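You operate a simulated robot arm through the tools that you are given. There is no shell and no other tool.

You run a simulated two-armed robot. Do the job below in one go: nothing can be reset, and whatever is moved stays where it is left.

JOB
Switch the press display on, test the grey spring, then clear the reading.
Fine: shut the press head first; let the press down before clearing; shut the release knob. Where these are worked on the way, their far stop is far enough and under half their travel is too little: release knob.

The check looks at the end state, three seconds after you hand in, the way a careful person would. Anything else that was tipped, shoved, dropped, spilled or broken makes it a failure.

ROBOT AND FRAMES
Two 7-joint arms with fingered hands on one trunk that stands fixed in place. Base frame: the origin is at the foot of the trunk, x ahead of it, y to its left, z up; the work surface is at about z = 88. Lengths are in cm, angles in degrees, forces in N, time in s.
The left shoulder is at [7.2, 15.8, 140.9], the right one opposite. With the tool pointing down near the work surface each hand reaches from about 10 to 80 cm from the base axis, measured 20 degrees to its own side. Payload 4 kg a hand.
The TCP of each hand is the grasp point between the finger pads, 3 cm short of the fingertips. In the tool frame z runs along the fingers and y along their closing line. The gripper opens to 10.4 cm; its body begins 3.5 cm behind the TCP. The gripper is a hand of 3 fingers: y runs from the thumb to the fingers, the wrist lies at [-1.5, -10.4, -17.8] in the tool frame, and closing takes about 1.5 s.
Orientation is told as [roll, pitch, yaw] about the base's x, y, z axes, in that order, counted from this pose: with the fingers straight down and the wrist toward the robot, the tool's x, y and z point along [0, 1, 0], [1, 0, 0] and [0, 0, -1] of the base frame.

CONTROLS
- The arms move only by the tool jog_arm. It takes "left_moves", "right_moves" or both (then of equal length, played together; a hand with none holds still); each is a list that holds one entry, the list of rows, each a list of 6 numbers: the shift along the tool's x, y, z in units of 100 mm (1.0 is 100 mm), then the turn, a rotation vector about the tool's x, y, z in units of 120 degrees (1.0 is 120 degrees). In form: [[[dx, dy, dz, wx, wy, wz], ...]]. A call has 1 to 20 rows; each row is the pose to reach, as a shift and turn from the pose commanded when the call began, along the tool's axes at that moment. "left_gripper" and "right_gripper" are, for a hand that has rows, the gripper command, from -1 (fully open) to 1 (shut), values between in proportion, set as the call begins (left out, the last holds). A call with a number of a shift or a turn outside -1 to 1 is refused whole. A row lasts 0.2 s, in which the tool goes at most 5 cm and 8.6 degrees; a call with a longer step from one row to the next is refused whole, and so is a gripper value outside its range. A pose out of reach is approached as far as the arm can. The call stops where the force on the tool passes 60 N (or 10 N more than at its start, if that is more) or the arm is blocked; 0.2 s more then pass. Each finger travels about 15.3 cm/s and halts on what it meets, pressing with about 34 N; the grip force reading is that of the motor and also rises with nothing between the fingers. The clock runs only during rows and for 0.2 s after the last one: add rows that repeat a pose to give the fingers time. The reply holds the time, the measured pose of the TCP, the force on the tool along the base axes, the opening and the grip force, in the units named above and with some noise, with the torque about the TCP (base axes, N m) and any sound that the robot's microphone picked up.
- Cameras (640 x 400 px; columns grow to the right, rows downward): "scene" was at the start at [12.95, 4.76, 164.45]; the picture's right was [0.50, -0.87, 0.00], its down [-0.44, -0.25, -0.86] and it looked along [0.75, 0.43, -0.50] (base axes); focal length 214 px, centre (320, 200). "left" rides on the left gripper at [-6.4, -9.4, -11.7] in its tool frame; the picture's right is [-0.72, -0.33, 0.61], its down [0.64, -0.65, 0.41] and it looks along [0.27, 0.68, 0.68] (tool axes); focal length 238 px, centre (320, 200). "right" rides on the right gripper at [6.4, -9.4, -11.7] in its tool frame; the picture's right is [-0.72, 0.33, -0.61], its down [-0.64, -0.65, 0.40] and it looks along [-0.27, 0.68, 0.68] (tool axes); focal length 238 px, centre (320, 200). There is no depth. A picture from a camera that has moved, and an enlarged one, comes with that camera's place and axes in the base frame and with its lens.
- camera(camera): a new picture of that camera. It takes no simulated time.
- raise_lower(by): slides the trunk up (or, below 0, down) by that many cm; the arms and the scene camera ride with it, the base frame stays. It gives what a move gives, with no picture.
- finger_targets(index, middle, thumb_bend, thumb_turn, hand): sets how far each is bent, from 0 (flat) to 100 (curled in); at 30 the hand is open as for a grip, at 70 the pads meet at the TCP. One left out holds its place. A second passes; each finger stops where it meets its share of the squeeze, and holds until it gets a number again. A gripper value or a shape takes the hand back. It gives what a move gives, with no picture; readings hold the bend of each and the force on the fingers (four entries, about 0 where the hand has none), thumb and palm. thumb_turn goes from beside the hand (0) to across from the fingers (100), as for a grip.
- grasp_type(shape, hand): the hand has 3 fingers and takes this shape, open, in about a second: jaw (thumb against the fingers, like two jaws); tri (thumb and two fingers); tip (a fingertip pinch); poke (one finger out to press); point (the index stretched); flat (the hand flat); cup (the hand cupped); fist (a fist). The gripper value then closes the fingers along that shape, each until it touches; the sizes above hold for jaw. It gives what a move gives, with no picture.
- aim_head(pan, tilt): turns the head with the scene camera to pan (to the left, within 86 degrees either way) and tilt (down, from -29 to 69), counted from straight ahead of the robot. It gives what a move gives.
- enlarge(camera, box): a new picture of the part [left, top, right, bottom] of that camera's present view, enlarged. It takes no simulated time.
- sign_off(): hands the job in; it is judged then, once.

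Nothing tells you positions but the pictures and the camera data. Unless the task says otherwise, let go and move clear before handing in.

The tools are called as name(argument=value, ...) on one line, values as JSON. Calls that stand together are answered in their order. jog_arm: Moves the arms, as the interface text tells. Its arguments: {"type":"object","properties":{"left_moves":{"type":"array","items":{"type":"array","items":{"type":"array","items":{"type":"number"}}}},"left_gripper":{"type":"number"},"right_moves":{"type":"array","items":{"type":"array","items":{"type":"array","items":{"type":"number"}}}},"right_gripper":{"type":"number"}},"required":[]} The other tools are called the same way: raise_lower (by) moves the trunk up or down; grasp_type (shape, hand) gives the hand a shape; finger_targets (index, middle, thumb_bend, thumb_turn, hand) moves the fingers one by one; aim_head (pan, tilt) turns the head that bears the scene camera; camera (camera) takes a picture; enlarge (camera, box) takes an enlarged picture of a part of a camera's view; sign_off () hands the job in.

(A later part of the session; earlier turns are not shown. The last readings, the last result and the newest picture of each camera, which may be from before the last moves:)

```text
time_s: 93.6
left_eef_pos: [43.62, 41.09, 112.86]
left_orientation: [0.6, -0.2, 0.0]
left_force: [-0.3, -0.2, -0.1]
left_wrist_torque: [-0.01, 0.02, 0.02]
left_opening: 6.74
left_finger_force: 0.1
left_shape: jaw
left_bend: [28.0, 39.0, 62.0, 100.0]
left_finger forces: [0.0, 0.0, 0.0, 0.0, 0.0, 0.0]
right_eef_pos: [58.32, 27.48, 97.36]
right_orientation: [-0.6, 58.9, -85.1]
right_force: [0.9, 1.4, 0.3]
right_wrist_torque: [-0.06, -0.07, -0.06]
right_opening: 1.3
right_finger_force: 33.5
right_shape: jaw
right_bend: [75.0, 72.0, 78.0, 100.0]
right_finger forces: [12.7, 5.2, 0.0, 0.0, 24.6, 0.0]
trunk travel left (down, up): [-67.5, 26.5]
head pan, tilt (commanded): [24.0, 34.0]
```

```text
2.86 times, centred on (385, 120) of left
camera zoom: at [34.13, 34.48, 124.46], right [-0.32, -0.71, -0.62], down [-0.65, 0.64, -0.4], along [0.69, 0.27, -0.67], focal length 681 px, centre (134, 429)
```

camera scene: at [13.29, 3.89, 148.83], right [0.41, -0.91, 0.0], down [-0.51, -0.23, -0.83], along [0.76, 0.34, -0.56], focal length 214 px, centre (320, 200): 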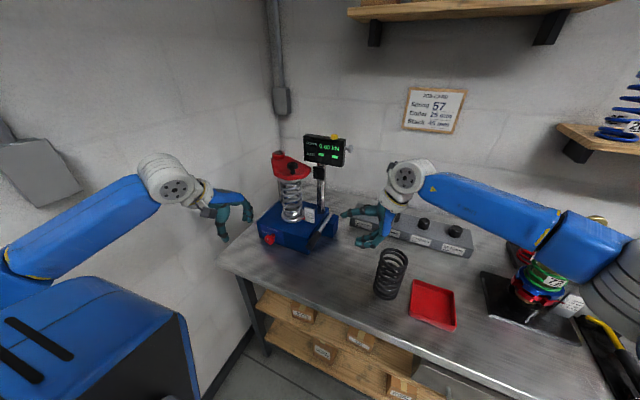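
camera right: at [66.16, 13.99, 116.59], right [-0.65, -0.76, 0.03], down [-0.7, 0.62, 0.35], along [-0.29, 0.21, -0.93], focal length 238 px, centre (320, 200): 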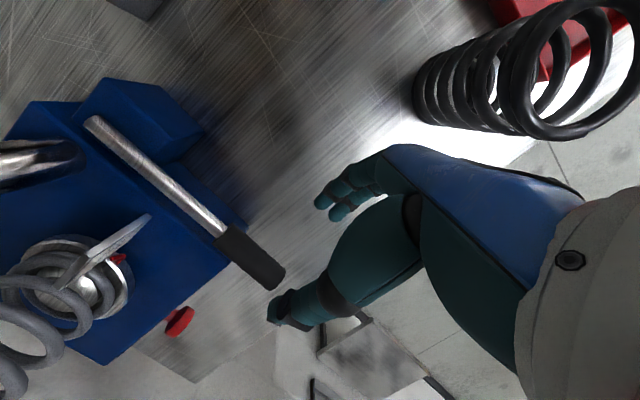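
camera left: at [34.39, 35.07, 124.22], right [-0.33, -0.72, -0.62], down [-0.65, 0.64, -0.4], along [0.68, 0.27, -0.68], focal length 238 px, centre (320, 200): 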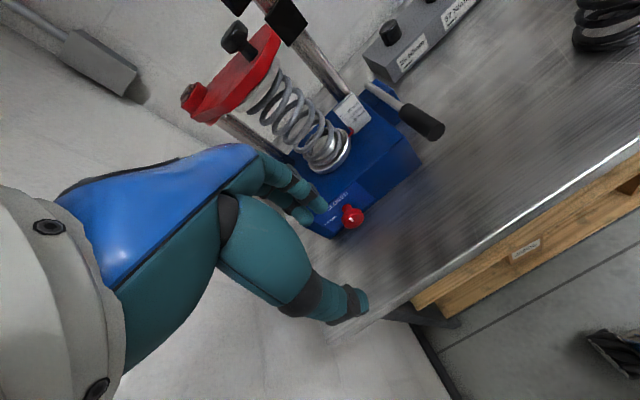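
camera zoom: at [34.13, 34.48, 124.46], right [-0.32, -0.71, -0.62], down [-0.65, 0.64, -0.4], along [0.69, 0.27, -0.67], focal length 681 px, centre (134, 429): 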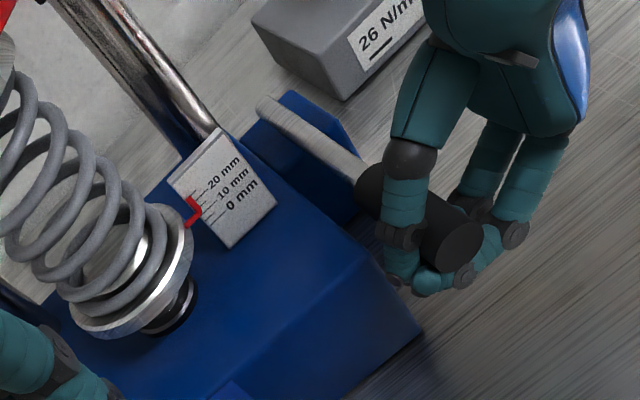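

The lever is back at rest with no strain. I open the hand and retreat along the same line.

jog_arm(right_moves=[[[0, 0, 0, 0, 0, 0], [0, 0, 0, 0, 0, 0], [0, 0, 0, 0, 0, 0], [0, 0, 0, 0, 0, 0], [0, 0, -0.2, 0, 0, 0], [0, 0, -0.4, 0, 0, 0], [0, 0, -0.7, 0, 0, 0], [0, 0, -0.98, 0, 0, 0], [0, 0, -0.98, 0, 0, 0]]], right_gripper=-0.5)

camera(camera="scene")

enlarge(camera="left", box=[290, 50, 490, 240])

```text
time_s: 95.6
left_eef_pos: [43.54, 41.04, 112.79]
left_orientation: [0.5, -0.2, 0.0]
left_force: [-0.4, 1.1, -0.6]
left_wrist_torque: [0.01, -0.02, 0.0]
left_opening: 6.78
left_finger_force: 0.0
left_shape: jaw
left_bend: [28.0, 39.0, 62.0, 100.0]
left_finger forces: [0.1, 0.1, 0.0, 0.1, 0.0, 0.0]
right_eef_pos: [58.98, 19.0, 102.41]
right_orientation: [-0.3, 58.9, -85.0]
right_force: [-0.9, -0.2, 0.6]
right_wrist_torque: [0.01, 0.0, -0.05]
right_opening: 7.76
right_finger_force: 0.0
right_shape: jaw
right_bend: [27.0, 36.0, 54.0, 99.0]
right_finger forces: [0.1, 0.0, 0.0, 0.1, 0.0, 0.0]
trunk travel left (down, up): [-67.5, 26.5]
head pan, tilt (commanded): [24.0, 34.0]
```

```text
taken
camera scene: at [13.3, 3.82, 148.83], right [0.41, -0.91, 0.0], down [-0.51, -0.23, -0.83], along [0.76, 0.34, -0.56], focal length 214 px, centre (320, 200)
```

scene: 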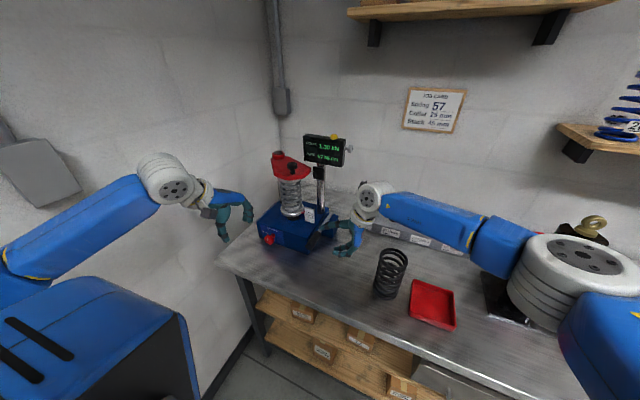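

```text
2.11 times, centred on (390, 145) of left
camera zoom: at [34.12, 34.5, 124.46], right [-0.32, -0.71, -0.62], down [-0.65, 0.64, -0.4], along [0.69, 0.27, -0.67], focal length 502 px, centre (173, 316)
```

zoom: 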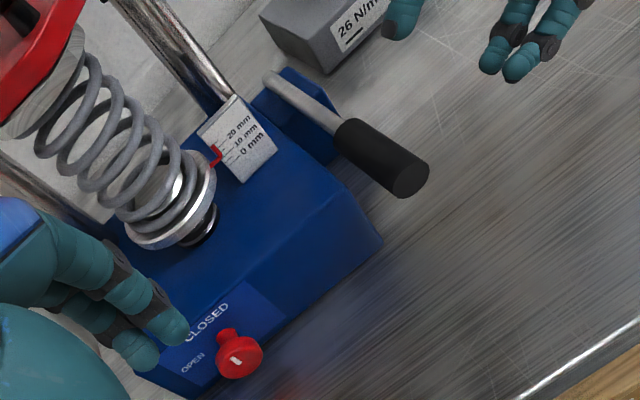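

The lever stays up, the platen is raised, and the release knob is shut. Now I turn the left hand to point forward and slightly down, to take hold of the release knob end-on.

jog_arm(left_moves=[[[0.02, 0.06, 0.03, -0.0323, -0.0323, -0.0462], [0.04, 0.12, 0.07, -0.0647, -0.0647, -0.0924], [0.06, 0.18, 0.1, -0.097, -0.097, -0.1385], [0.09, 0.24, 0.14, -0.1294, -0.1294, -0.1847], [0.11, 0.3, 0.17, -0.1617, -0.1617, -0.2309], [0.13, 0.36, 0.2, -0.1941, -0.1941, -0.2771], [0.15, 0.42, 0.24, -0.2264, -0.2264, -0.3233], [0.17, 0.48, 0.27, -0.2587, -0.2587, -0.3694], [0.19, 0.55, 0.31, -0.2911, -0.2911, -0.4156], [0.21, 0.61, 0.34, -0.3234, -0.3234, -0.4618], [0.24, 0.67, 0.38, -0.3558, -0.3558, -0.508], [0.26, 0.73, 0.41, -0.3881, -0.3881, -0.5541], [0.28, 0.79, 0.45, -0.4205, -0.4205, -0.6003], [0.3, 0.85, 0.48, -0.4528, -0.4528, -0.6465], [0.3, 0.85, 0.48, -0.4528, -0.4528, -0.6465]]])

camera(camera="scene")

camera(camera="left")

```text
time_s: 98.8
left_eef_pos: [52.08, 44.17, 108.12]
left_orientation: [-70.4, -0.5, 90.0]
left_force: [0.3, -0.2, 0.4]
left_wrist_torque: [0.01, 0.0, -0.01]
left_opening: 6.72
left_finger_force: 0.2
left_shape: jaw
left_bend: [28.0, 39.0, 62.0, 100.0]
left_finger forces: [0.0, 0.1, 0.1, 0.0, 0.0, 0.0]
right_eef_pos: [58.85, 19.04, 102.39]
right_orientation: [-0.3, 58.7, -84.9]
right_force: [0.3, -0.9, -0.4]
right_wrist_torque: [0.06, 0.04, 0.0]
right_opening: 7.75
right_finger_force: 0.0
right_shape: jaw
right_bend: [27.0, 36.0, 54.0, 99.0]
right_finger forces: [0.0, 0.0, 0.0, 0.1, 0.0, 0.0]
trunk travel left (down, up): [-67.5, 26.5]
head pan, tilt (commanded): [24.0, 34.0]
```

```text
taken
camera scene: at [13.31, 3.65, 148.84], right [0.41, -0.91, 0.0], down [-0.51, -0.23, -0.83], along [0.76, 0.34, -0.56], focal length 214 px, centre (320, 200)
```

scene: 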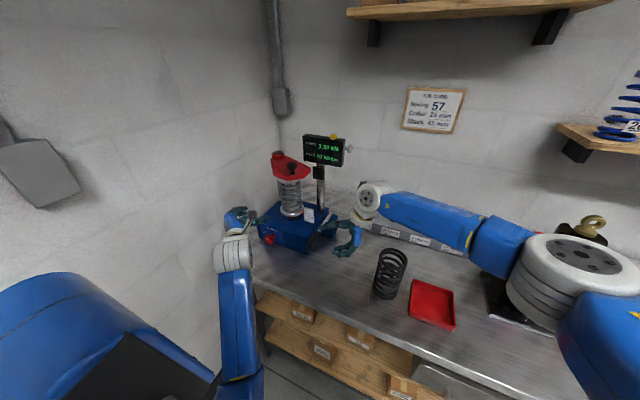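

```text
taken
camera left: at [43.22, 34.56, 118.05], right [0.82, -0.33, 0.47], down [0.16, -0.65, -0.75], along [0.55, 0.69, -0.48], focal length 238 px, centre (320, 200)
```

left: 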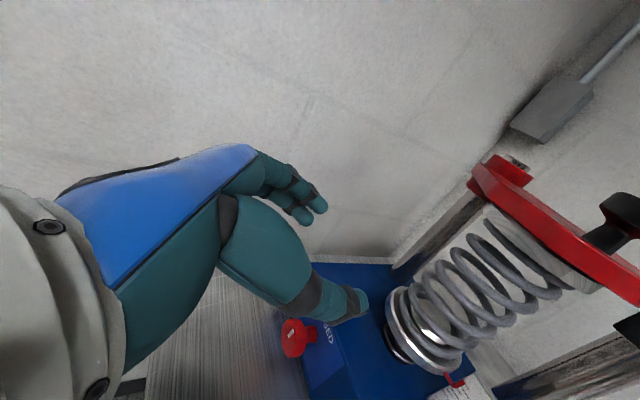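

The left hand reached the wanted orientation easily. I zoom in on the release knob to refine its position.

enlarge(camera="left", box=[260, 290, 400, 400])

enlarge(camera="scene", box=[220, 195, 316, 255])

```text
3.64 times, centred on (330, 345) of left
camera zoom: at [43.22, 34.56, 118.05], right [0.82, -0.33, 0.47], down [0.16, -0.65, -0.75], along [0.55, 0.69, -0.48], focal length 867 px, centre (284, -327)
```

zoom: 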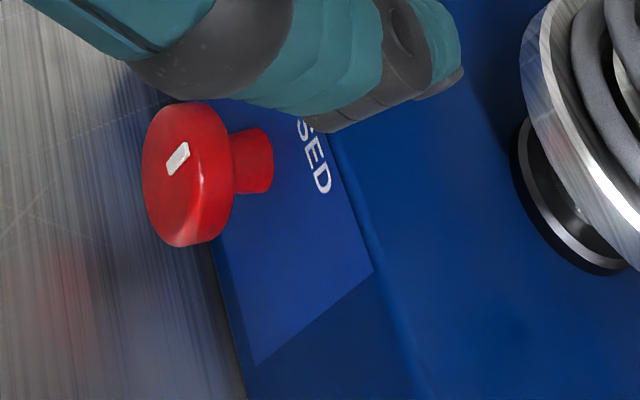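

```text
6.67 times, centred on (268, 225) of scene
camera zoom: at [13.31, 3.65, 148.84], right [0.41, -0.91, 0.0], down [-0.51, -0.23, -0.83], along [0.76, 0.34, -0.56], focal length 1430 px, centre (667, 33)
```

zoom: 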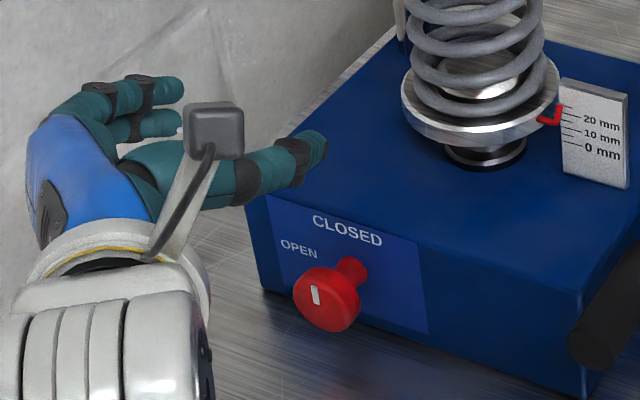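

The knob head's centre is at about [57.2, 43.4, 93.6], 3.6 cm across. I lower the left hand in front of it.

jog_arm(left_moves=[[[0.3, -0.02, -0.1, 0, 0, 0], [0.6, -0.04, -0.15, 0, 0, 0], [0.9, -0.077, -0.15, 0, 0, 0], [1.0, -0.077, -0.1, 0, 0, 0], [1.0, -0.077, -0.1, 0, 0, 0]]])

jog_arm(left_moves=[[[0.1, 0, 0.1, 0, 0, 0], [0.2, 0, 0.3, 0, 0, 0], [0.2, 0, 0.3, 0, 0, 0]]])

camera(camera="left")

enlarge(camera="scene", box=[220, 195, 316, 255])

camera(camera="right")

```text
time_s: 99.7
left_eef_pos: [48.12, 46.94, 105.1]
left_orientation: [-71.1, -10.4, 89.4]
left_force: [-0.5, -0.6, 0.4]
left_wrist_torque: [0.02, -0.02, 0.06]
left_opening: 6.76
left_finger_force: 0.0
left_shape: jaw
left_bend: [28.0, 39.0, 62.0, 100.0]
left_finger forces: [0.0, 0.0, 0.1, 0.1, 0.1, 0.0]
right_eef_pos: [58.73, 19.12, 102.45]
right_orientation: [-0.2, 58.8, -84.7]
right_force: [0.0, -0.7, -0.7]
right_wrist_torque: [-0.02, 0.01, 0.01]
right_opening: 7.76
right_finger_force: 0.0
right_shape: jaw
right_bend: [27.0, 36.0, 54.0, 99.0]
right_finger forces: [0.0, 0.1, 0.0, 0.1, 0.1, 0.0]
trunk travel left (down, up): [-67.5, 26.5]
head pan, tilt (commanded): [24.0, 34.0]
stopped in row 4 (left hand): the arm was blocked; the commanded pose is now the measured one
```

```text
time_s: 100.5
left_eef_pos: [49.92, 48.29, 102.46]
left_orientation: [-70.3, -12.4, 89.5]
left_force: [-1.1, 0.4, -0.2]
left_wrist_torque: [-0.04, 0.0, -0.02]
left_opening: 6.76
left_finger_force: 0.0
left_shape: jaw
left_bend: [28.0, 39.0, 62.0, 100.0]
left_finger forces: [0.0, 0.0, 0.1, 0.0, 0.1, 0.0]
right_eef_pos: [58.78, 19.11, 102.49]
right_orientation: [-0.3, 58.8, -84.8]
right_force: [-0.4, 0.2, -0.3]
right_wrist_torque: [0.02, -0.01, -0.01]
right_opening: 7.76
right_finger_force: 0.0
right_shape: jaw
right_bend: [27.0, 36.0, 54.0, 99.0]
right_finger forces: [0.1, 0.1, 0.0, 0.0, 0.0, 0.0]
trunk travel left (down, up): [-67.5, 26.5]
head pan, tilt (commanded): [24.0, 34.0]
```

```text
taken
camera left: at [40.97, 36.97, 110.23], right [0.82, -0.43, 0.39], down [0.16, -0.48, -0.86], along [0.55, 0.77, -0.32], focal length 238 px, centre (320, 200)
```

left: 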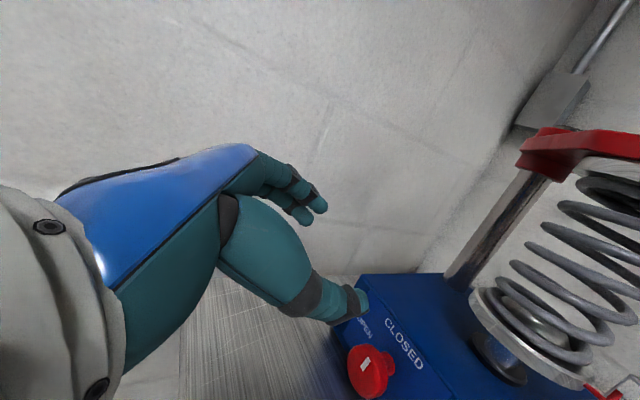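

```text
6.67 times, centred on (268, 225) of scene
camera zoom: at [13.3, 3.71, 148.82], right [0.41, -0.91, 0.0], down [-0.51, -0.23, -0.83], along [0.76, 0.34, -0.56], focal length 1430 px, centre (667, 33)
```

zoom: 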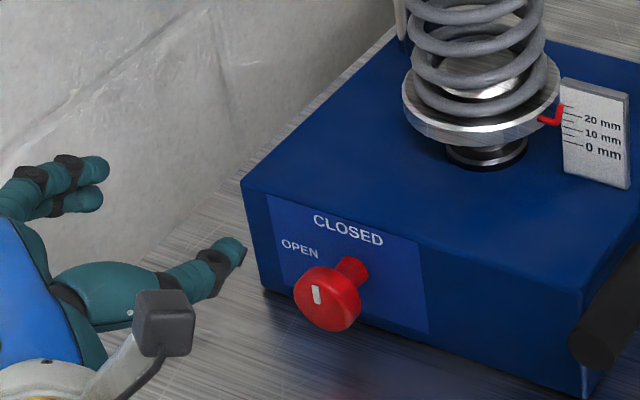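

```text
taken
camera right: at [65.66, 14.61, 116.56], right [-0.65, -0.76, 0.04], down [-0.7, 0.62, 0.35], along [-0.29, 0.2, -0.94], focal length 238 px, centre (320, 200)
```

right: 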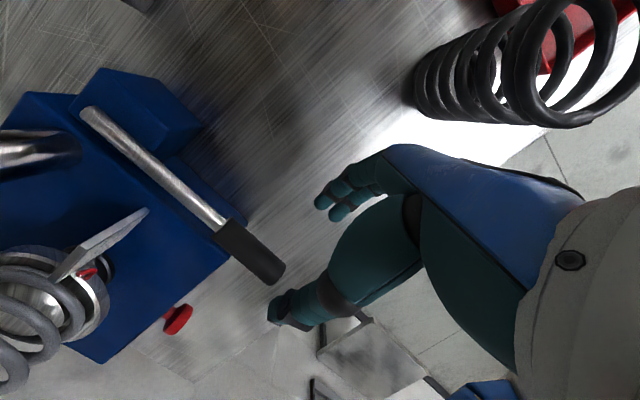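

The left elbow is cramped against the robot's own body in this low posture. I raise the trunk 15 cm so the arm can reach down more freely.

raise_lower(by=15)

camera(camera="scene")

camera(camera="left")

```text
time_s: 102.2
left_eef_pos: [50.48, 48.13, 118.14]
left_orientation: [-71.0, -12.3, 89.4]
left_force: [-0.6, -0.1, 0.0]
left_wrist_torque: [0.04, 0.02, -0.05]
left_opening: 6.76
left_finger_force: 0.0
left_shape: jaw
left_bend: [28.0, 39.0, 62.0, 100.0]
left_finger forces: [0.0, 0.1, 0.0, 0.0, 0.0, 0.0]
right_eef_pos: [58.83, 19.07, 117.5]
right_orientation: [-0.2, 58.8, -84.9]
right_force: [0.0, -0.3, 1.2]
right_wrist_torque: [-0.02, 0.0, -0.01]
right_opening: 7.76
right_finger_force: 0.0
right_shape: jaw
right_bend: [27.0, 36.0, 54.0, 99.0]
right_finger forces: [0.1, 0.0, 0.0, 0.0, 0.0, 0.1]
trunk travel left (down, up): [-82.5, 11.5]
head pan, tilt (commanded): [24.0, 34.0]
```

```text
taken
camera scene: at [13.37, 3.7, 163.9], right [0.41, -0.91, 0.0], down [-0.51, -0.23, -0.83], along [0.76, 0.34, -0.56], focal length 214 px, centre (320, 200)
```

scene: 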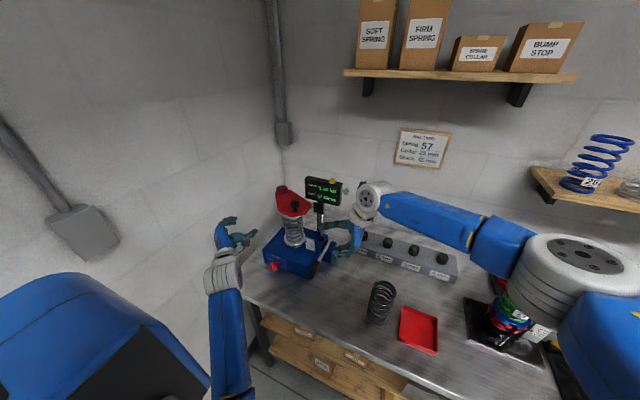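

```text
taken
camera left: at [41.34, 36.84, 125.72], right [0.81, -0.43, 0.4], down [0.17, -0.48, -0.86], along [0.56, 0.76, -0.32], focal length 238 px, centre (320, 200)
```

left: 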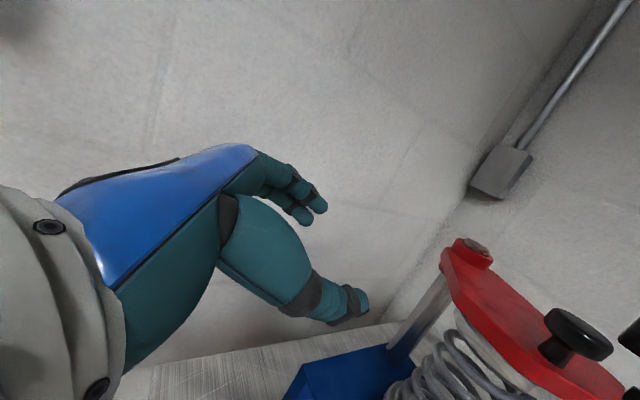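

The trunk is up and the left arm has more room. I lower the left hand toward the release knob in two steps, levelling it on the way.

jog_arm(left_moves=[[[0.18, -0.09, 0.06, 0.0065, 0, -0.019], [0.36, -0.18, 0.12, 0.013, 0, -0.038], [0.55, -0.27, 0.19, 0.019, 0, -0.057], [0.73, -0.36, 0.26, 0.026, 0, -0.076], [0.92, -0.45, 0.32, 0.0323, 0, -0.0945], [0.92, -0.45, 0.32, 0.0323, 0, -0.0945]]])

camera(camera="scene")

```text
time_s: 103.1
left_eef_pos: [50.17, 49.75, 114.36]
left_orientation: [-71.1, -10.9, 89.7]
left_force: [0.3, -0.2, 0.1]
left_wrist_torque: [0.0, -0.03, -0.01]
left_opening: 6.74
left_finger_force: 0.1
left_shape: jaw
left_bend: [28.0, 39.0, 62.0, 100.0]
left_finger forces: [0.0, 0.0, 0.1, 0.0, 0.0, 0.1]
right_eef_pos: [58.78, 19.06, 117.8]
right_orientation: [0.0, 58.8, -84.6]
right_force: [-0.8, -0.4, -0.6]
right_wrist_torque: [0.0, -0.02, 0.0]
right_opening: 7.77
right_finger_force: 0.0
right_shape: jaw
right_bend: [27.0, 36.0, 54.0, 99.0]
right_finger forces: [0.1, 0.1, 0.1, 0.0, 0.0, 0.1]
trunk travel left (down, up): [-82.5, 11.5]
head pan, tilt (commanded): [24.0, 34.0]
stopped in row 4 (left hand): the arm was blocked; the commanded pose is now the measured one
```

```text
taken
camera scene: at [13.37, 3.74, 163.99], right [0.41, -0.91, 0.0], down [-0.51, -0.23, -0.83], along [0.76, 0.34, -0.56], focal length 214 px, centre (320, 200)
```

scene: 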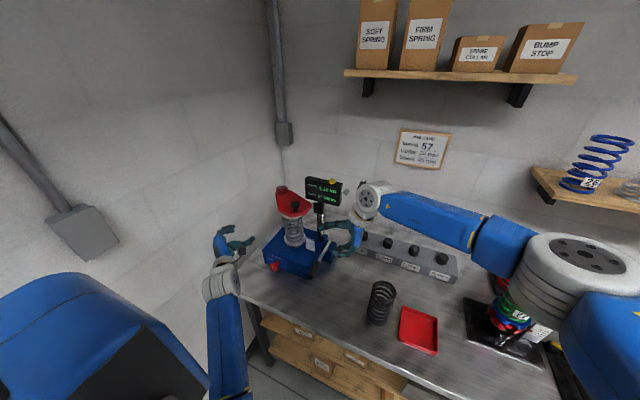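

The left arm is still blocked by something out of view. I look down at the left arm to find what it is touching.

aim_head(pan=45, tilt=65)

camera(camera="scene")

```text
time_s: 104.1
left_eef_pos: [50.11, 49.72, 114.09]
left_orientation: [-71.1, -10.8, 89.7]
left_force: [-0.1, 1.6, 0.5]
left_wrist_torque: [-0.04, 0.0, 0.01]
left_opening: 6.74
left_finger_force: 0.2
left_shape: jaw
left_bend: [28.0, 39.0, 62.0, 100.0]
left_finger forces: [0.0, 0.1, 0.0, 0.1, 0.0, 0.0]
right_eef_pos: [58.75, 19.12, 117.55]
right_orientation: [0.1, 58.8, -84.7]
right_force: [-0.1, 0.2, 0.5]
right_wrist_torque: [0.01, -0.01, -0.01]
right_opening: 7.79
right_finger_force: 0.0
right_shape: jaw
right_bend: [27.0, 36.0, 54.0, 99.0]
right_finger forces: [0.0, 0.0, 0.0, 0.0, 0.0, 0.1]
trunk travel left (down, up): [-82.5, 11.5]
head pan, tilt (commanded): [45.0, 65.0]
```

```text
taken
camera scene: at [9.52, 4.4, 159.71], right [0.71, -0.71, 0.0], down [-0.64, -0.64, -0.42], along [0.3, 0.3, -0.91], focal length 214 px, centre (320, 200)
```

scene: 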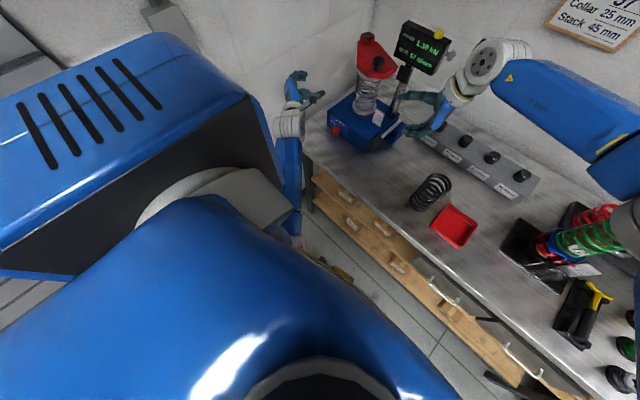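

The left elbow is tucked under the shoulder beside the robot's own column. I tilt the left hand to point more downward, which should let the elbow come out.

jog_arm(left_moves=[[[0, 0, -0.05, 0, 0.05, 0], [0, 0, -0.1, 0, 0.1, 0], [0, 0, -0.1, 0, 0.15, 0], [0, 0, -0.1, 0, 0.2, 0], [0, 0, -0.1, 0, 0.25, 0], [0, 0, -0.1, 0, 0.3, 0], [0, 0, -0.1, 0, 0.333, 0], [0, 0, -0.1, 0, 0.333, 0]]])

camera(camera="scene")

```text
time_s: 106.1
left_eef_pos: [48.28, 52.39, 116.6]
left_orientation: [-31.6, -14.5, 91.4]
left_force: [-0.2, 0.5, -0.1]
left_wrist_torque: [-0.03, -0.03, -0.01]
left_opening: 6.74
left_finger_force: 0.1
left_shape: jaw
left_bend: [28.0, 39.0, 62.0, 100.0]
left_finger forces: [0.0, 0.0, 0.0, 0.0, 0.0, 0.0]
right_eef_pos: [58.39, 19.0, 117.72]
right_orientation: [0.2, 58.7, -84.5]
right_force: [0.6, -0.6, 0.5]
right_wrist_torque: [0.0, 0.01, -0.01]
right_opening: 7.77
right_finger_force: 0.1
right_shape: jaw
right_bend: [27.0, 36.0, 54.0, 99.0]
right_finger forces: [0.1, 0.1, 0.1, 0.0, 0.1, 0.2]
trunk travel left (down, up): [-82.5, 11.5]
head pan, tilt (commanded): [45.0, 65.0]
stopped in row 8 (left hand): the arm was blocked; the commanded pose is now the measured one
```

```text
taken
camera scene: at [9.53, 4.41, 159.71], right [0.71, -0.71, 0.0], down [-0.64, -0.64, -0.42], along [0.3, 0.3, -0.91], focal length 214 px, centre (320, 200)
```

scene: 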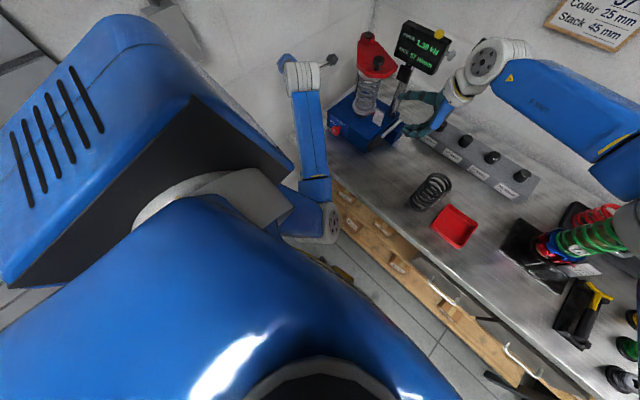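

The left elbow has swung inward under the chest. I back the left hand out to the plain pointing-down pose, where its elbow goes outward, before choosing a better route to the knob.

jog_arm(left_moves=[[[0.03, -0.05, -0.08, 0.0247, 0.009, 0.0586], [0.06, -0.11, -0.16, 0.0495, 0.0181, 0.1172], [0.09, -0.16, -0.24, 0.0742, 0.0271, 0.1759], [0.11, -0.22, -0.32, 0.0989, 0.0361, 0.2345], [0.14, -0.27, -0.4, 0.1236, 0.0452, 0.2931], [0.17, -0.33, -0.48, 0.1484, 0.0542, 0.3517], [0.2, -0.38, -0.56, 0.1731, 0.0632, 0.4103], [0.23, -0.44, -0.64, 0.1978, 0.0723, 0.4689], [0.26, -0.49, -0.72, 0.2225, 0.0813, 0.5276], [0.29, -0.55, -0.8, 0.2473, 0.0903, 0.5862], [0.32, -0.6, -0.88, 0.272, 0.0994, 0.6448], [0.34, -0.65, -0.95, 0.2967, 0.1084, 0.7034], [0.34, -0.65, -0.95, 0.2967, 0.1084, 0.7034]]])

camera(camera="scene")

```text
time_s: 108.9
left_eef_pos: [40.83, 44.18, 120.79]
left_orientation: [-0.2, 0.2, -0.3]
left_force: [1.1, -0.1, 0.1]
left_wrist_torque: [0.0, 0.0, 0.01]
left_opening: 6.75
left_finger_force: 0.0
left_shape: jaw
left_bend: [28.0, 39.0, 62.0, 100.0]
left_finger forces: [0.0, 0.0, 0.1, 0.0, 0.0, 0.0]
right_eef_pos: [58.48, 19.18, 117.72]
right_orientation: [0.2, 58.8, -84.4]
right_force: [-0.4, -0.4, -0.3]
right_wrist_torque: [0.0, 0.01, -0.03]
right_opening: 7.75
right_finger_force: 0.1
right_shape: jaw
right_bend: [27.0, 36.0, 54.0, 99.0]
right_finger forces: [0.1, 0.0, 0.0, 0.0, 0.1, 0.0]
trunk travel left (down, up): [-82.5, 11.5]
head pan, tilt (commanded): [45.0, 65.0]
```

```text
taken
camera scene: at [9.55, 4.54, 159.7], right [0.71, -0.71, 0.0], down [-0.64, -0.64, -0.42], along [0.3, 0.3, -0.91], focal length 214 px, centre (320, 200)
```

scene: 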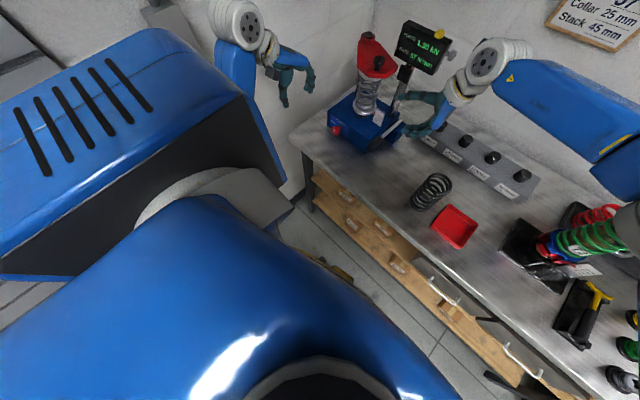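

The left hand is back to plain pointing-down. I now take the mirrored route that worked for the right arm: first roll the hand to point right.

jog_arm(left_moves=[[[0.0, 0.04, 0, 0, -0.0625, 0], [0.0, 0.08, 0, 0, -0.125, 0], [0.0, 0.12, 0, 0, -0.1875, 0], [0.0, 0.16, 0, 0, -0.25, 0], [0.0, 0.2, 0, 0, -0.3125, 0], [0.0, 0.24, 0, 0, -0.375, 0], [0.0, 0.28, 0, 0, -0.4375, 0], [0.0, 0.32, 0, 0, -0.5, 0], [0.0, 0.36, 0, 0, -0.5625, 0], [0.0, 0.4, 0, 0, -0.625, 0], [0.0, 0.4, 0, 0, -0.6875, 0], [0.0, 0.4, 0, 0, -0.75, 0], [0.0, 0.4, 0, 0, -0.75, 0]]])

camera(camera="scene")

```text
time_s: 111.7
left_eef_pos: [44.57, 44.13, 120.75]
left_orientation: [-90.4, 0.2, -0.1]
left_force: [0.1, -0.1, 0.9]
left_wrist_torque: [0.01, -0.01, 0.05]
left_opening: 6.73
left_finger_force: 0.1
left_shape: jaw
left_bend: [28.0, 39.0, 62.0, 100.0]
left_finger forces: [0.1, 0.0, 0.1, 0.0, 0.0, 0.0]
right_eef_pos: [58.53, 19.08, 117.71]
right_orientation: [0.1, 58.7, -84.5]
right_force: [0.5, 1.0, 0.1]
right_wrist_torque: [-0.01, 0.0, -0.01]
right_opening: 7.77
right_finger_force: 0.1
right_shape: jaw
right_bend: [27.0, 36.0, 54.0, 99.0]
right_finger forces: [0.1, 0.1, 0.0, 0.0, 0.0, 0.1]
trunk travel left (down, up): [-82.5, 11.5]
head pan, tilt (commanded): [45.0, 65.0]
```

```text
taken
camera scene: at [9.55, 4.55, 159.7], right [0.71, -0.71, 0.0], down [-0.64, -0.64, -0.42], along [0.3, 0.3, -0.91], focal length 214 px, centre (320, 200)
```

scene: 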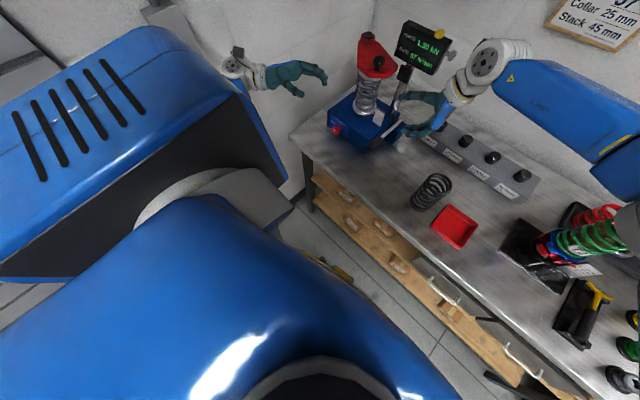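

jog_arm(left_moves=[[[0, 0, 0, 0, 0, -0.0625], [0, 0, 0, 0, 0, -0.125], [0, 0, 0, 0, 0, -0.1875], [0, 0, 0, 0, 0, -0.25], [0, 0, 0, 0, 0, -0.3125], [0, 0, 0, 0, 0, -0.375], [0, 0, 0, 0, 0, -0.4375], [0, 0, 0, 0, 0, -0.5], [0, 0, 0, 0, 0, -0.5625], [0, 0, 0, 0, 0, -0.625], [0, 0, 0, 0, 0, -0.6875], [0, 0, 0, 0, 0, -0.75], [0, 0, 0, 0, 0, -0.75]]])

camera(camera="scene")

```text
time_s: 114.5
left_eef_pos: [44.47, 44.16, 120.84]
left_orientation: [127.9, 89.7, -142.4]
left_force: [-0.3, 1.0, 1.0]
left_wrist_torque: [0.0, 0.0, -0.04]
left_opening: 6.76
left_finger_force: 0.2
left_shape: jaw
left_bend: [28.0, 39.0, 62.0, 100.0]
left_finger forces: [0.0, 0.0, 0.0, 0.1, 0.0, 0.1]
right_eef_pos: [58.41, 19.11, 117.77]
right_orientation: [0.1, 58.8, -84.5]
right_force: [0.5, -0.1, -0.1]
right_wrist_torque: [-0.01, 0.02, 0.0]
right_opening: 7.78
right_finger_force: 0.0
right_shape: jaw
right_bend: [27.0, 36.0, 54.0, 99.0]
right_finger forces: [0.0, 0.0, 0.1, 0.1, 0.0, 0.0]
trunk travel left (down, up): [-82.5, 11.5]
head pan, tilt (commanded): [45.0, 65.0]
```

```text
taken
camera scene: at [9.56, 4.62, 159.7], right [0.71, -0.71, 0.0], down [-0.64, -0.64, -0.42], along [0.3, 0.3, -0.91], focal length 214 px, centre (320, 200)
```

scene: 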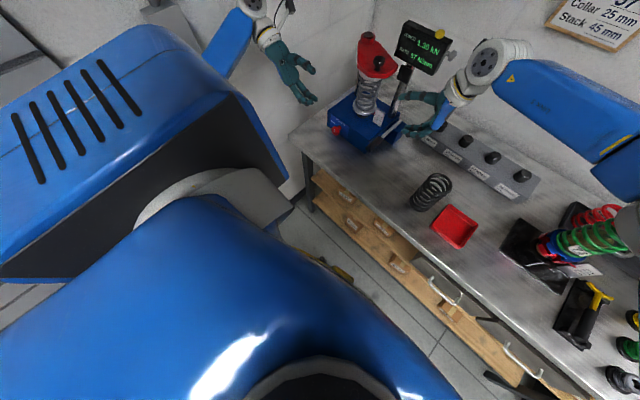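

The left elbow now points outward. I swing the hand to point forward while lowering it in front of the release knob.

jog_arm(left_moves=[[[-0.03, 0.05, -0.02, 0, -0.0625, 0], [-0.06, 0.1, -0.04, 0, -0.125, 0], [-0.09, 0.15, -0.06, 0, -0.1875, 0], [-0.12, 0.2, -0.08, 0, -0.25, 0], [-0.15, 0.25, -0.1, 0, -0.3125, 0], [-0.18, 0.3, -0.12, 0, -0.375, 0], [-0.21, 0.35, -0.14, 0, -0.4375, 0], [-0.24, 0.4, -0.16, 0, -0.5, 0], [-0.27, 0.45, -0.18, 0, -0.5625, 0], [-0.3, 0.5, -0.2, 0, -0.625, 0], [-0.33, 0.55, -0.2, 0, -0.6875, 0], [-0.35, 0.6, -0.2, 0, -0.75, 0], [-0.35, 0.6, -0.2, 0, -0.75, 0]]])

camera(camera="scene")

camera(camera="left")

```text
time_s: 117.3
left_eef_pos: [48.13, 46.05, 114.88]
left_orientation: [53.5, 89.6, -126.6]
left_force: [0.7, 0.1, -0.8]
left_wrist_torque: [0.04, -0.04, 0.03]
left_opening: 6.75
left_finger_force: 0.0
left_shape: jaw
left_bend: [28.0, 39.0, 62.0, 100.0]
left_finger forces: [0.0, 0.0, 0.0, 0.0, 0.1, 0.0]
right_eef_pos: [58.57, 19.08, 117.81]
right_orientation: [0.2, 58.9, -84.5]
right_force: [0.2, -0.3, -0.6]
right_wrist_torque: [0.0, -0.05, -0.01]
right_opening: 7.75
right_finger_force: 0.0
right_shape: jaw
right_bend: [27.0, 36.0, 54.0, 99.0]
right_finger forces: [0.1, 0.0, 0.1, 0.0, 0.0, 0.0]
trunk travel left (down, up): [-82.5, 11.5]
head pan, tilt (commanded): [45.0, 65.0]
```

```text
taken
camera scene: at [9.52, 4.4, 159.71], right [0.71, -0.71, 0.0], down [-0.64, -0.64, -0.42], along [0.3, 0.3, -0.91], focal length 214 px, centre (320, 200)
```

scene: 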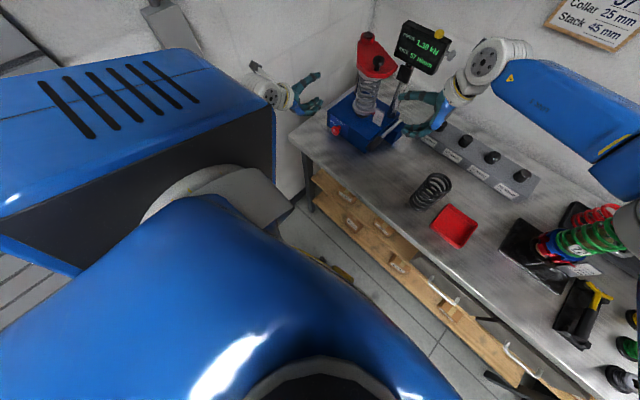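

```text
taken
camera left: at [36.52, 52.38, 124.34], right [0.62, 0.72, 0.32], down [0.41, -0.64, 0.65], along [0.68, -0.27, -0.68], focal length 238 px, centre (320, 200)
```

left: 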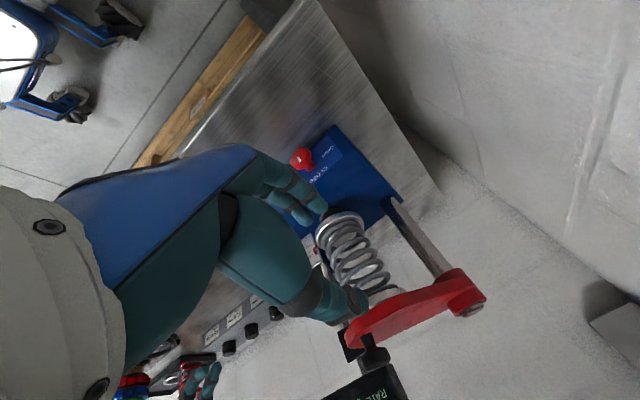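

The left hand now points forward with thumb on top and its elbow out to the left. I lower it toward the release knob with a slight roll so the fingers clear the table.

jog_arm(left_moves=[[[0.05, 0.2, 0, -0.0055, -0.031, -0.0414], [0.1, 0.45, 0, -0.011, -0.0618, -0.0827], [0.15, 0.7, 0, -0.0164, -0.0926, -0.124], [0.2, 0.95, 0, -0.0218, -0.1235, -0.1654], [0.2, 0.95, 0, -0.0218, -0.1235, -0.1654]]], left_gripper=0.05)

aim_head(pan=35, tilt=42)

camera(camera="scene")

camera(camera="left")

```text
time_s: 118.5
left_eef_pos: [48.21, 44.1, 105.63]
left_orientation: [74.3, 69.7, -90.8]
left_force: [1.0, 0.1, 0.2]
left_wrist_torque: [-0.01, -0.02, 0.02]
left_opening: 4.99
left_finger_force: 0.1
left_shape: jaw
left_bend: [74.0, 45.0, 71.0, 100.0]
left_finger forces: [0.0, 0.0, 0.1, 0.0, 0.1, 0.1]
right_eef_pos: [58.54, 19.13, 117.63]
right_orientation: [0.1, 58.8, -84.5]
right_force: [0.3, -0.7, -0.1]
right_wrist_torque: [0.0, -0.05, -0.02]
right_opening: 7.76
right_finger_force: 0.1
right_shape: jaw
right_bend: [27.0, 36.0, 54.0, 99.0]
right_finger forces: [0.0, 0.0, 0.0, 0.1, 0.1, 0.0]
trunk travel left (down, up): [-82.5, 11.5]
head pan, tilt (commanded): [45.0, 65.0]
```

```text
time_s: 119.3
left_eef_pos: [48.13, 44.0, 105.67]
left_orientation: [74.4, 69.8, -90.8]
left_force: [0.0, 0.3, -0.1]
left_wrist_torque: [0.02, 0.02, 0.0]
left_opening: 4.99
left_finger_force: 0.0
left_shape: jaw
left_bend: [74.0, 45.0, 71.0, 100.0]
left_finger forces: [0.0, 0.1, 0.1, 0.1, 0.0, 0.0]
right_eef_pos: [58.41, 18.97, 117.74]
right_orientation: [0.2, 58.8, -84.5]
right_force: [0.7, 0.4, -0.8]
right_wrist_torque: [-0.03, 0.0, 0.04]
right_opening: 7.77
right_finger_force: 0.1
right_shape: jaw
right_bend: [27.0, 36.0, 54.0, 99.0]
right_finger forces: [0.0, 0.1, 0.0, 0.0, 0.0, 0.1]
trunk travel left (down, up): [-82.5, 11.5]
head pan, tilt (commanded): [35.0, 42.0]
```

```text
taken
camera scene: at [12.06, 4.95, 162.63], right [0.57, -0.82, 0.0], down [-0.55, -0.39, -0.74], along [0.61, 0.43, -0.67], focal length 214 px, centre (320, 200)
```

scene: 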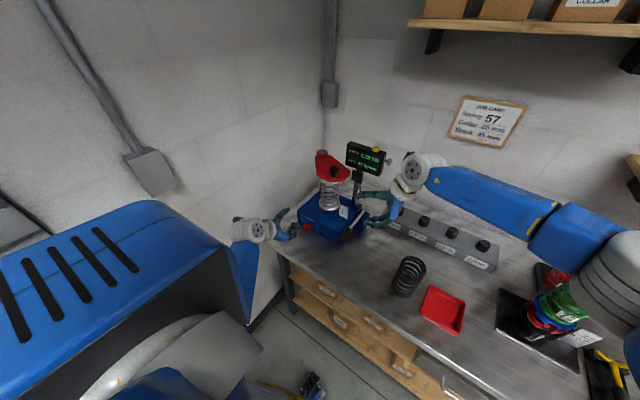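

```text
taken
camera left: at [35.26, 50.28, 113.43], right [0.41, 0.91, 0.01], down [0.56, -0.26, 0.79], along [0.72, -0.32, -0.62], focal length 238 px, centre (320, 200)
```

left: 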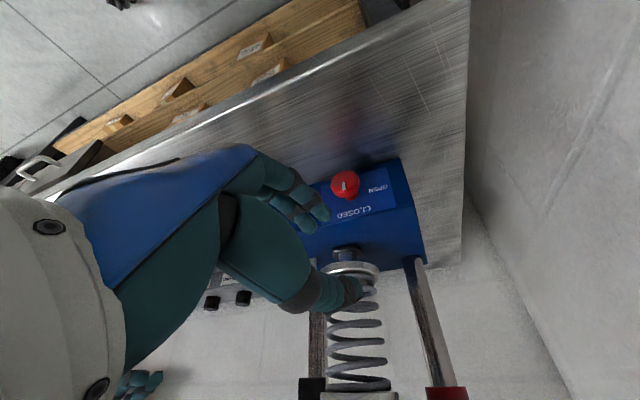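

enlarge(camera="left", box=[300, 150, 412, 230])

enlarge(camera="scene", box=[260, 190, 356, 250])

```text
5.00 times, centred on (356, 190) of left
camera zoom: at [35.26, 50.28, 113.43], right [0.41, 0.91, 0.01], down [0.56, -0.26, 0.79], along [0.72, -0.32, -0.62], focal length 1192 px, centre (140, 250)
```

zoom: 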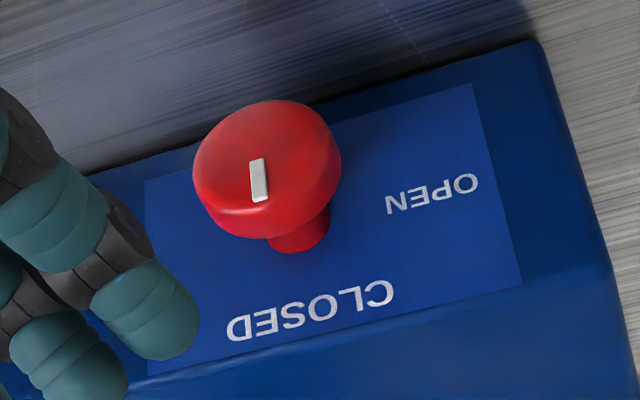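

```text
6.67 times, centred on (308, 220) of scene
camera zoom: at [12.06, 4.95, 162.63], right [0.57, -0.82, 0.0], down [-0.55, -0.39, -0.74], along [0.61, 0.43, -0.67], focal length 1430 px, centre (400, 67)
```

zoom: 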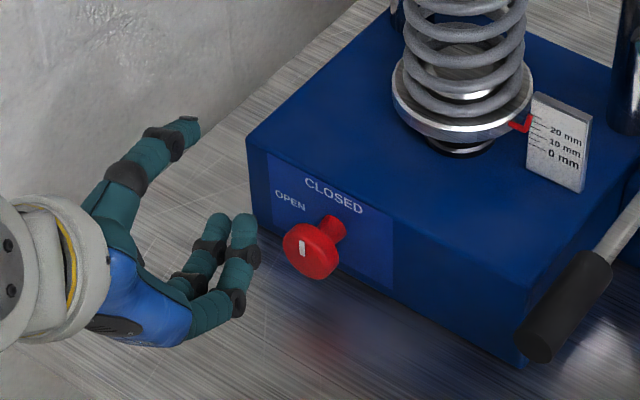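

Refined knob centre: about [57.4, 43.75, 93.5]. I lower to a pre-grasp point just in front of it.

jog_arm(left_moves=[[[-0.03, 0.25, 0.05, 0, 0, 0], [-0.06, 0.5, 0.1, 0, 0, 0], [-0.09, 0.75, 0.15, 0, 0, 0], [-0.11, 0.95, 0.2, 0, 0, 0], [-0.11, 0.95, 0.2, 0, 0, 0]]])

jog_arm(left_moves=[[[-0.012, 0.1, 0.05, 0, 0, 0], [-0.025, 0.2, 0.1, 0, 0, 0], [-0.025, 0.2, 0.16, 0, 0, 0], [-0.025, 0.2, 0.16, 0, 0, 0]]])

enlarge(camera="left", box=[240, 100, 440, 260])

enlarge(camera="scene", box=[260, 190, 356, 250])

```text
time_s: 120.5
left_eef_pos: [49.65, 42.21, 96.13]
left_orientation: [74.3, 69.9, -91.0]
left_force: [0.0, 0.6, -0.8]
left_wrist_torque: [0.02, 0.02, 0.02]
left_opening: 4.98
left_finger_force: 0.0
left_shape: jaw
left_bend: [74.0, 45.0, 71.0, 100.0]
left_finger forces: [0.0, 0.1, 0.0, 0.1, 0.0, 0.1]
right_eef_pos: [58.48, 19.05, 117.72]
right_orientation: [0.2, 58.8, -84.3]
right_force: [-0.1, -0.3, 0.0]
right_wrist_torque: [0.03, -0.03, 0.0]
right_opening: 7.79
right_finger_force: 0.2
right_shape: jaw
right_bend: [27.0, 36.0, 54.0, 99.0]
right_finger forces: [0.0, 0.1, 0.1, 0.0, 0.0, 0.1]
trunk travel left (down, up): [-82.5, 11.5]
head pan, tilt (commanded): [35.0, 42.0]
```

```text
time_s: 121.5
left_eef_pos: [51.25, 42.1, 93.83]
left_orientation: [74.4, 69.8, -90.9]
left_force: [-0.6, 0.1, 0.4]
left_wrist_torque: [-0.02, -0.02, -0.02]
left_opening: 4.98
left_finger_force: 0.1
left_shape: jaw
left_bend: [74.0, 45.0, 71.0, 100.0]
left_finger forces: [0.0, 0.1, 0.0, 0.0, 0.1, 0.0]
right_eef_pos: [58.55, 19.05, 117.84]
right_orientation: [0.2, 58.7, -84.5]
right_force: [-0.2, 0.7, -0.2]
right_wrist_torque: [0.02, 0.01, 0.0]
right_opening: 7.78
right_finger_force: 0.0
right_shape: jaw
right_bend: [27.0, 36.0, 54.0, 99.0]
right_finger forces: [0.0, 0.0, 0.1, 0.0, 0.1, 0.1]
trunk travel left (down, up): [-82.5, 11.5]
head pan, tilt (commanded): [35.0, 42.0]
```

```text
2.50 times, centred on (340, 180) of left
camera zoom: at [38.31, 48.43, 101.77], right [0.41, 0.91, 0.01], down [0.56, -0.26, 0.79], along [0.72, -0.32, -0.62], focal length 596 px, centre (270, 250)
```

zoom: 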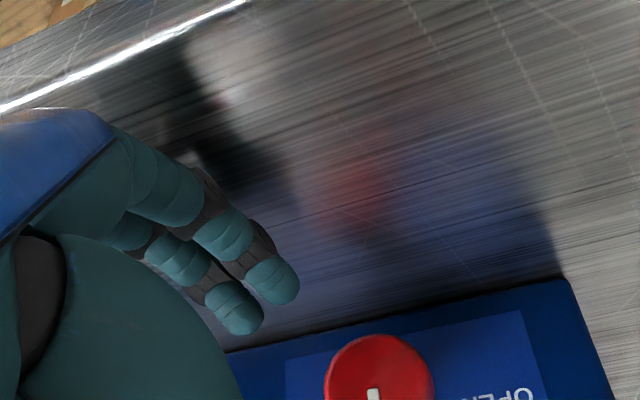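

```text
6.67 times, centred on (308, 220) of scene
camera zoom: at [12.08, 4.9, 162.64], right [0.57, -0.82, 0.0], down [-0.55, -0.38, -0.74], along [0.61, 0.43, -0.67], focal length 1430 px, centre (400, 67)
```

zoom: 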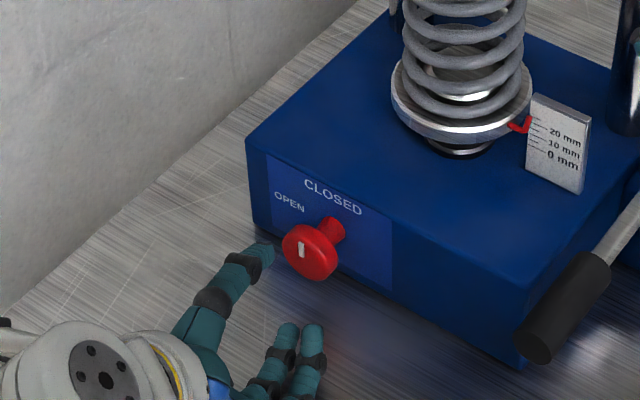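

enlarge(camera="left", box=[250, 200, 450, 325])

enlarge(camera="right", box=[100, 200, 400, 400])

```text
3.20 times, centred on (350, 262) of left
camera zoom: at [38.31, 48.43, 101.77], right [0.41, 0.91, 0.01], down [0.56, -0.26, 0.79], along [0.72, -0.32, -0.62], focal length 763 px, centre (224, 0)
```

zoom: 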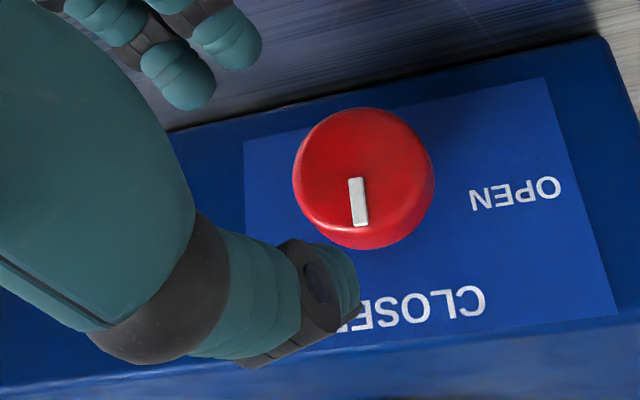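

```text
2.00 times, centred on (250, 300) of right
camera zoom: at [65.31, 14.61, 131.78], right [-0.65, -0.76, 0.04], down [-0.7, 0.62, 0.35], along [-0.29, 0.2, -0.94], focal length 477 px, centre (460, 0)
```

zoom: 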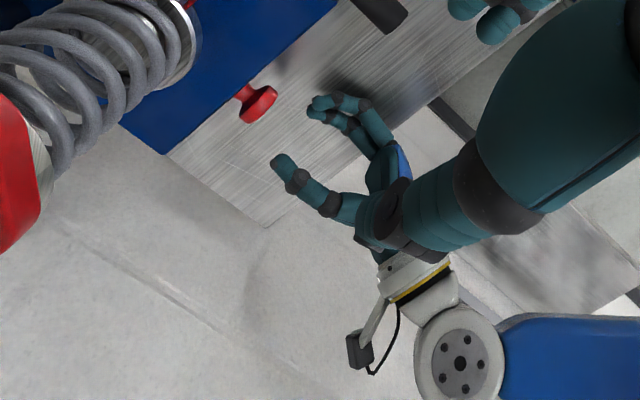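

The near view shows the knob axis slightly further left, at y ≈ 44.2, z ≈ 93.1. I correct sideways and move in over the knob head.

jog_arm(left_moves=[[[-0.059, -0.016, 0.1, 0, 0, 0], [-0.059, -0.016, 0.3, 0, 0, 0], [-0.059, -0.016, 0.5, 0, 0, 0], [-0.059, -0.016, 0.6, 0, 0, 0], [-0.059, -0.016, 0.6, 0, 0, 0]]])

enlarge(camera="left", box=[220, 180, 420, 305])

enlarge(camera="scene", box=[260, 190, 356, 250])

enlarge(camera="right", box=[150, 200, 310, 300])

```text
time_s: 122.7
left_eef_pos: [56.86, 44.2, 93.22]
left_orientation: [74.7, 69.8, -90.6]
left_force: [-2.6, -1.0, 7.7]
left_wrist_torque: [-0.29, 0.21, -0.06]
left_opening: 4.89
left_finger_force: 0.0
left_shape: jaw
left_bend: [74.0, 47.0, 71.0, 100.0]
left_finger forces: [0.0, 6.5, 0.0, 0.0, 0.0, 0.1]
right_eef_pos: [58.34, 19.03, 117.7]
right_orientation: [0.3, 58.9, -84.4]
right_force: [0.4, -0.1, 0.3]
right_wrist_torque: [0.0, 0.02, 0.0]
right_opening: 7.79
right_finger_force: 0.1
right_shape: jaw
right_bend: [27.0, 36.0, 54.0, 99.0]
right_finger forces: [0.0, 0.1, 0.1, 0.1, 0.0, 0.0]
trunk travel left (down, up): [-82.5, 11.5]
head pan, tilt (commanded): [35.0, 42.0]
```

```text
3.20 times, centred on (320, 242) of left
camera zoom: at [43.87, 50.45, 101.1], right [0.41, 0.91, 0.01], down [0.56, -0.26, 0.79], along [0.72, -0.32, -0.61], focal length 763 px, centre (320, 64)
```

zoom: 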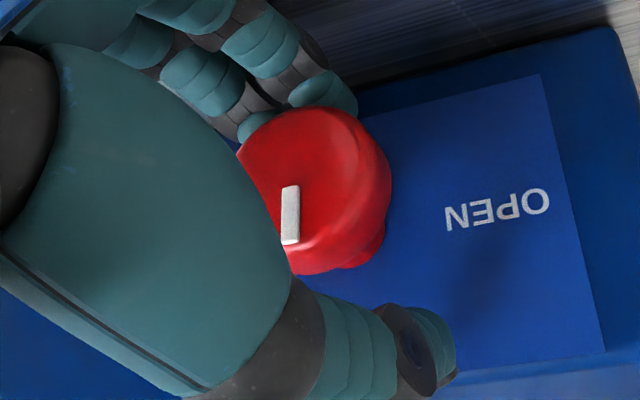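

```text
6.67 times, centred on (308, 220) of scene
camera zoom: at [11.92, 4.75, 162.66], right [0.57, -0.82, 0.0], down [-0.55, -0.38, -0.74], along [0.61, 0.43, -0.67], focal length 1430 px, centre (400, 67)
```

zoom: 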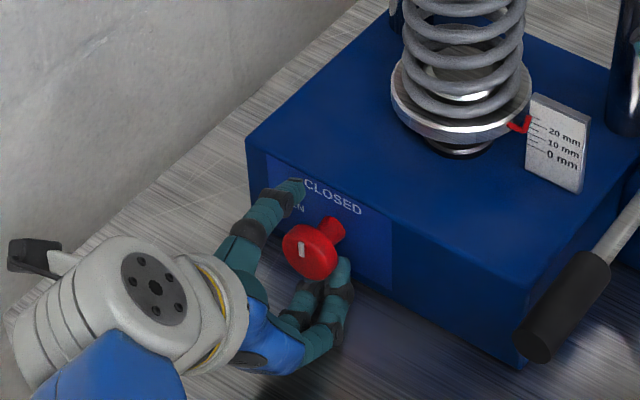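

```text
4.00 times, centred on (230, 250) of right
camera zoom: at [65.21, 14.5, 131.86], right [-0.65, -0.76, 0.04], down [-0.7, 0.62, 0.35], along [-0.29, 0.2, -0.94], focal length 953 px, centre (680, 0)
```

zoom: 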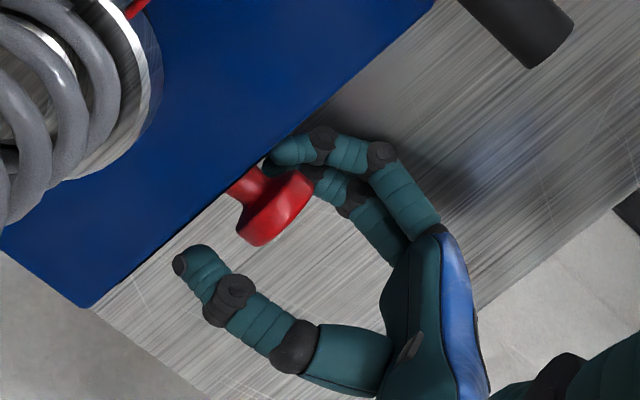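

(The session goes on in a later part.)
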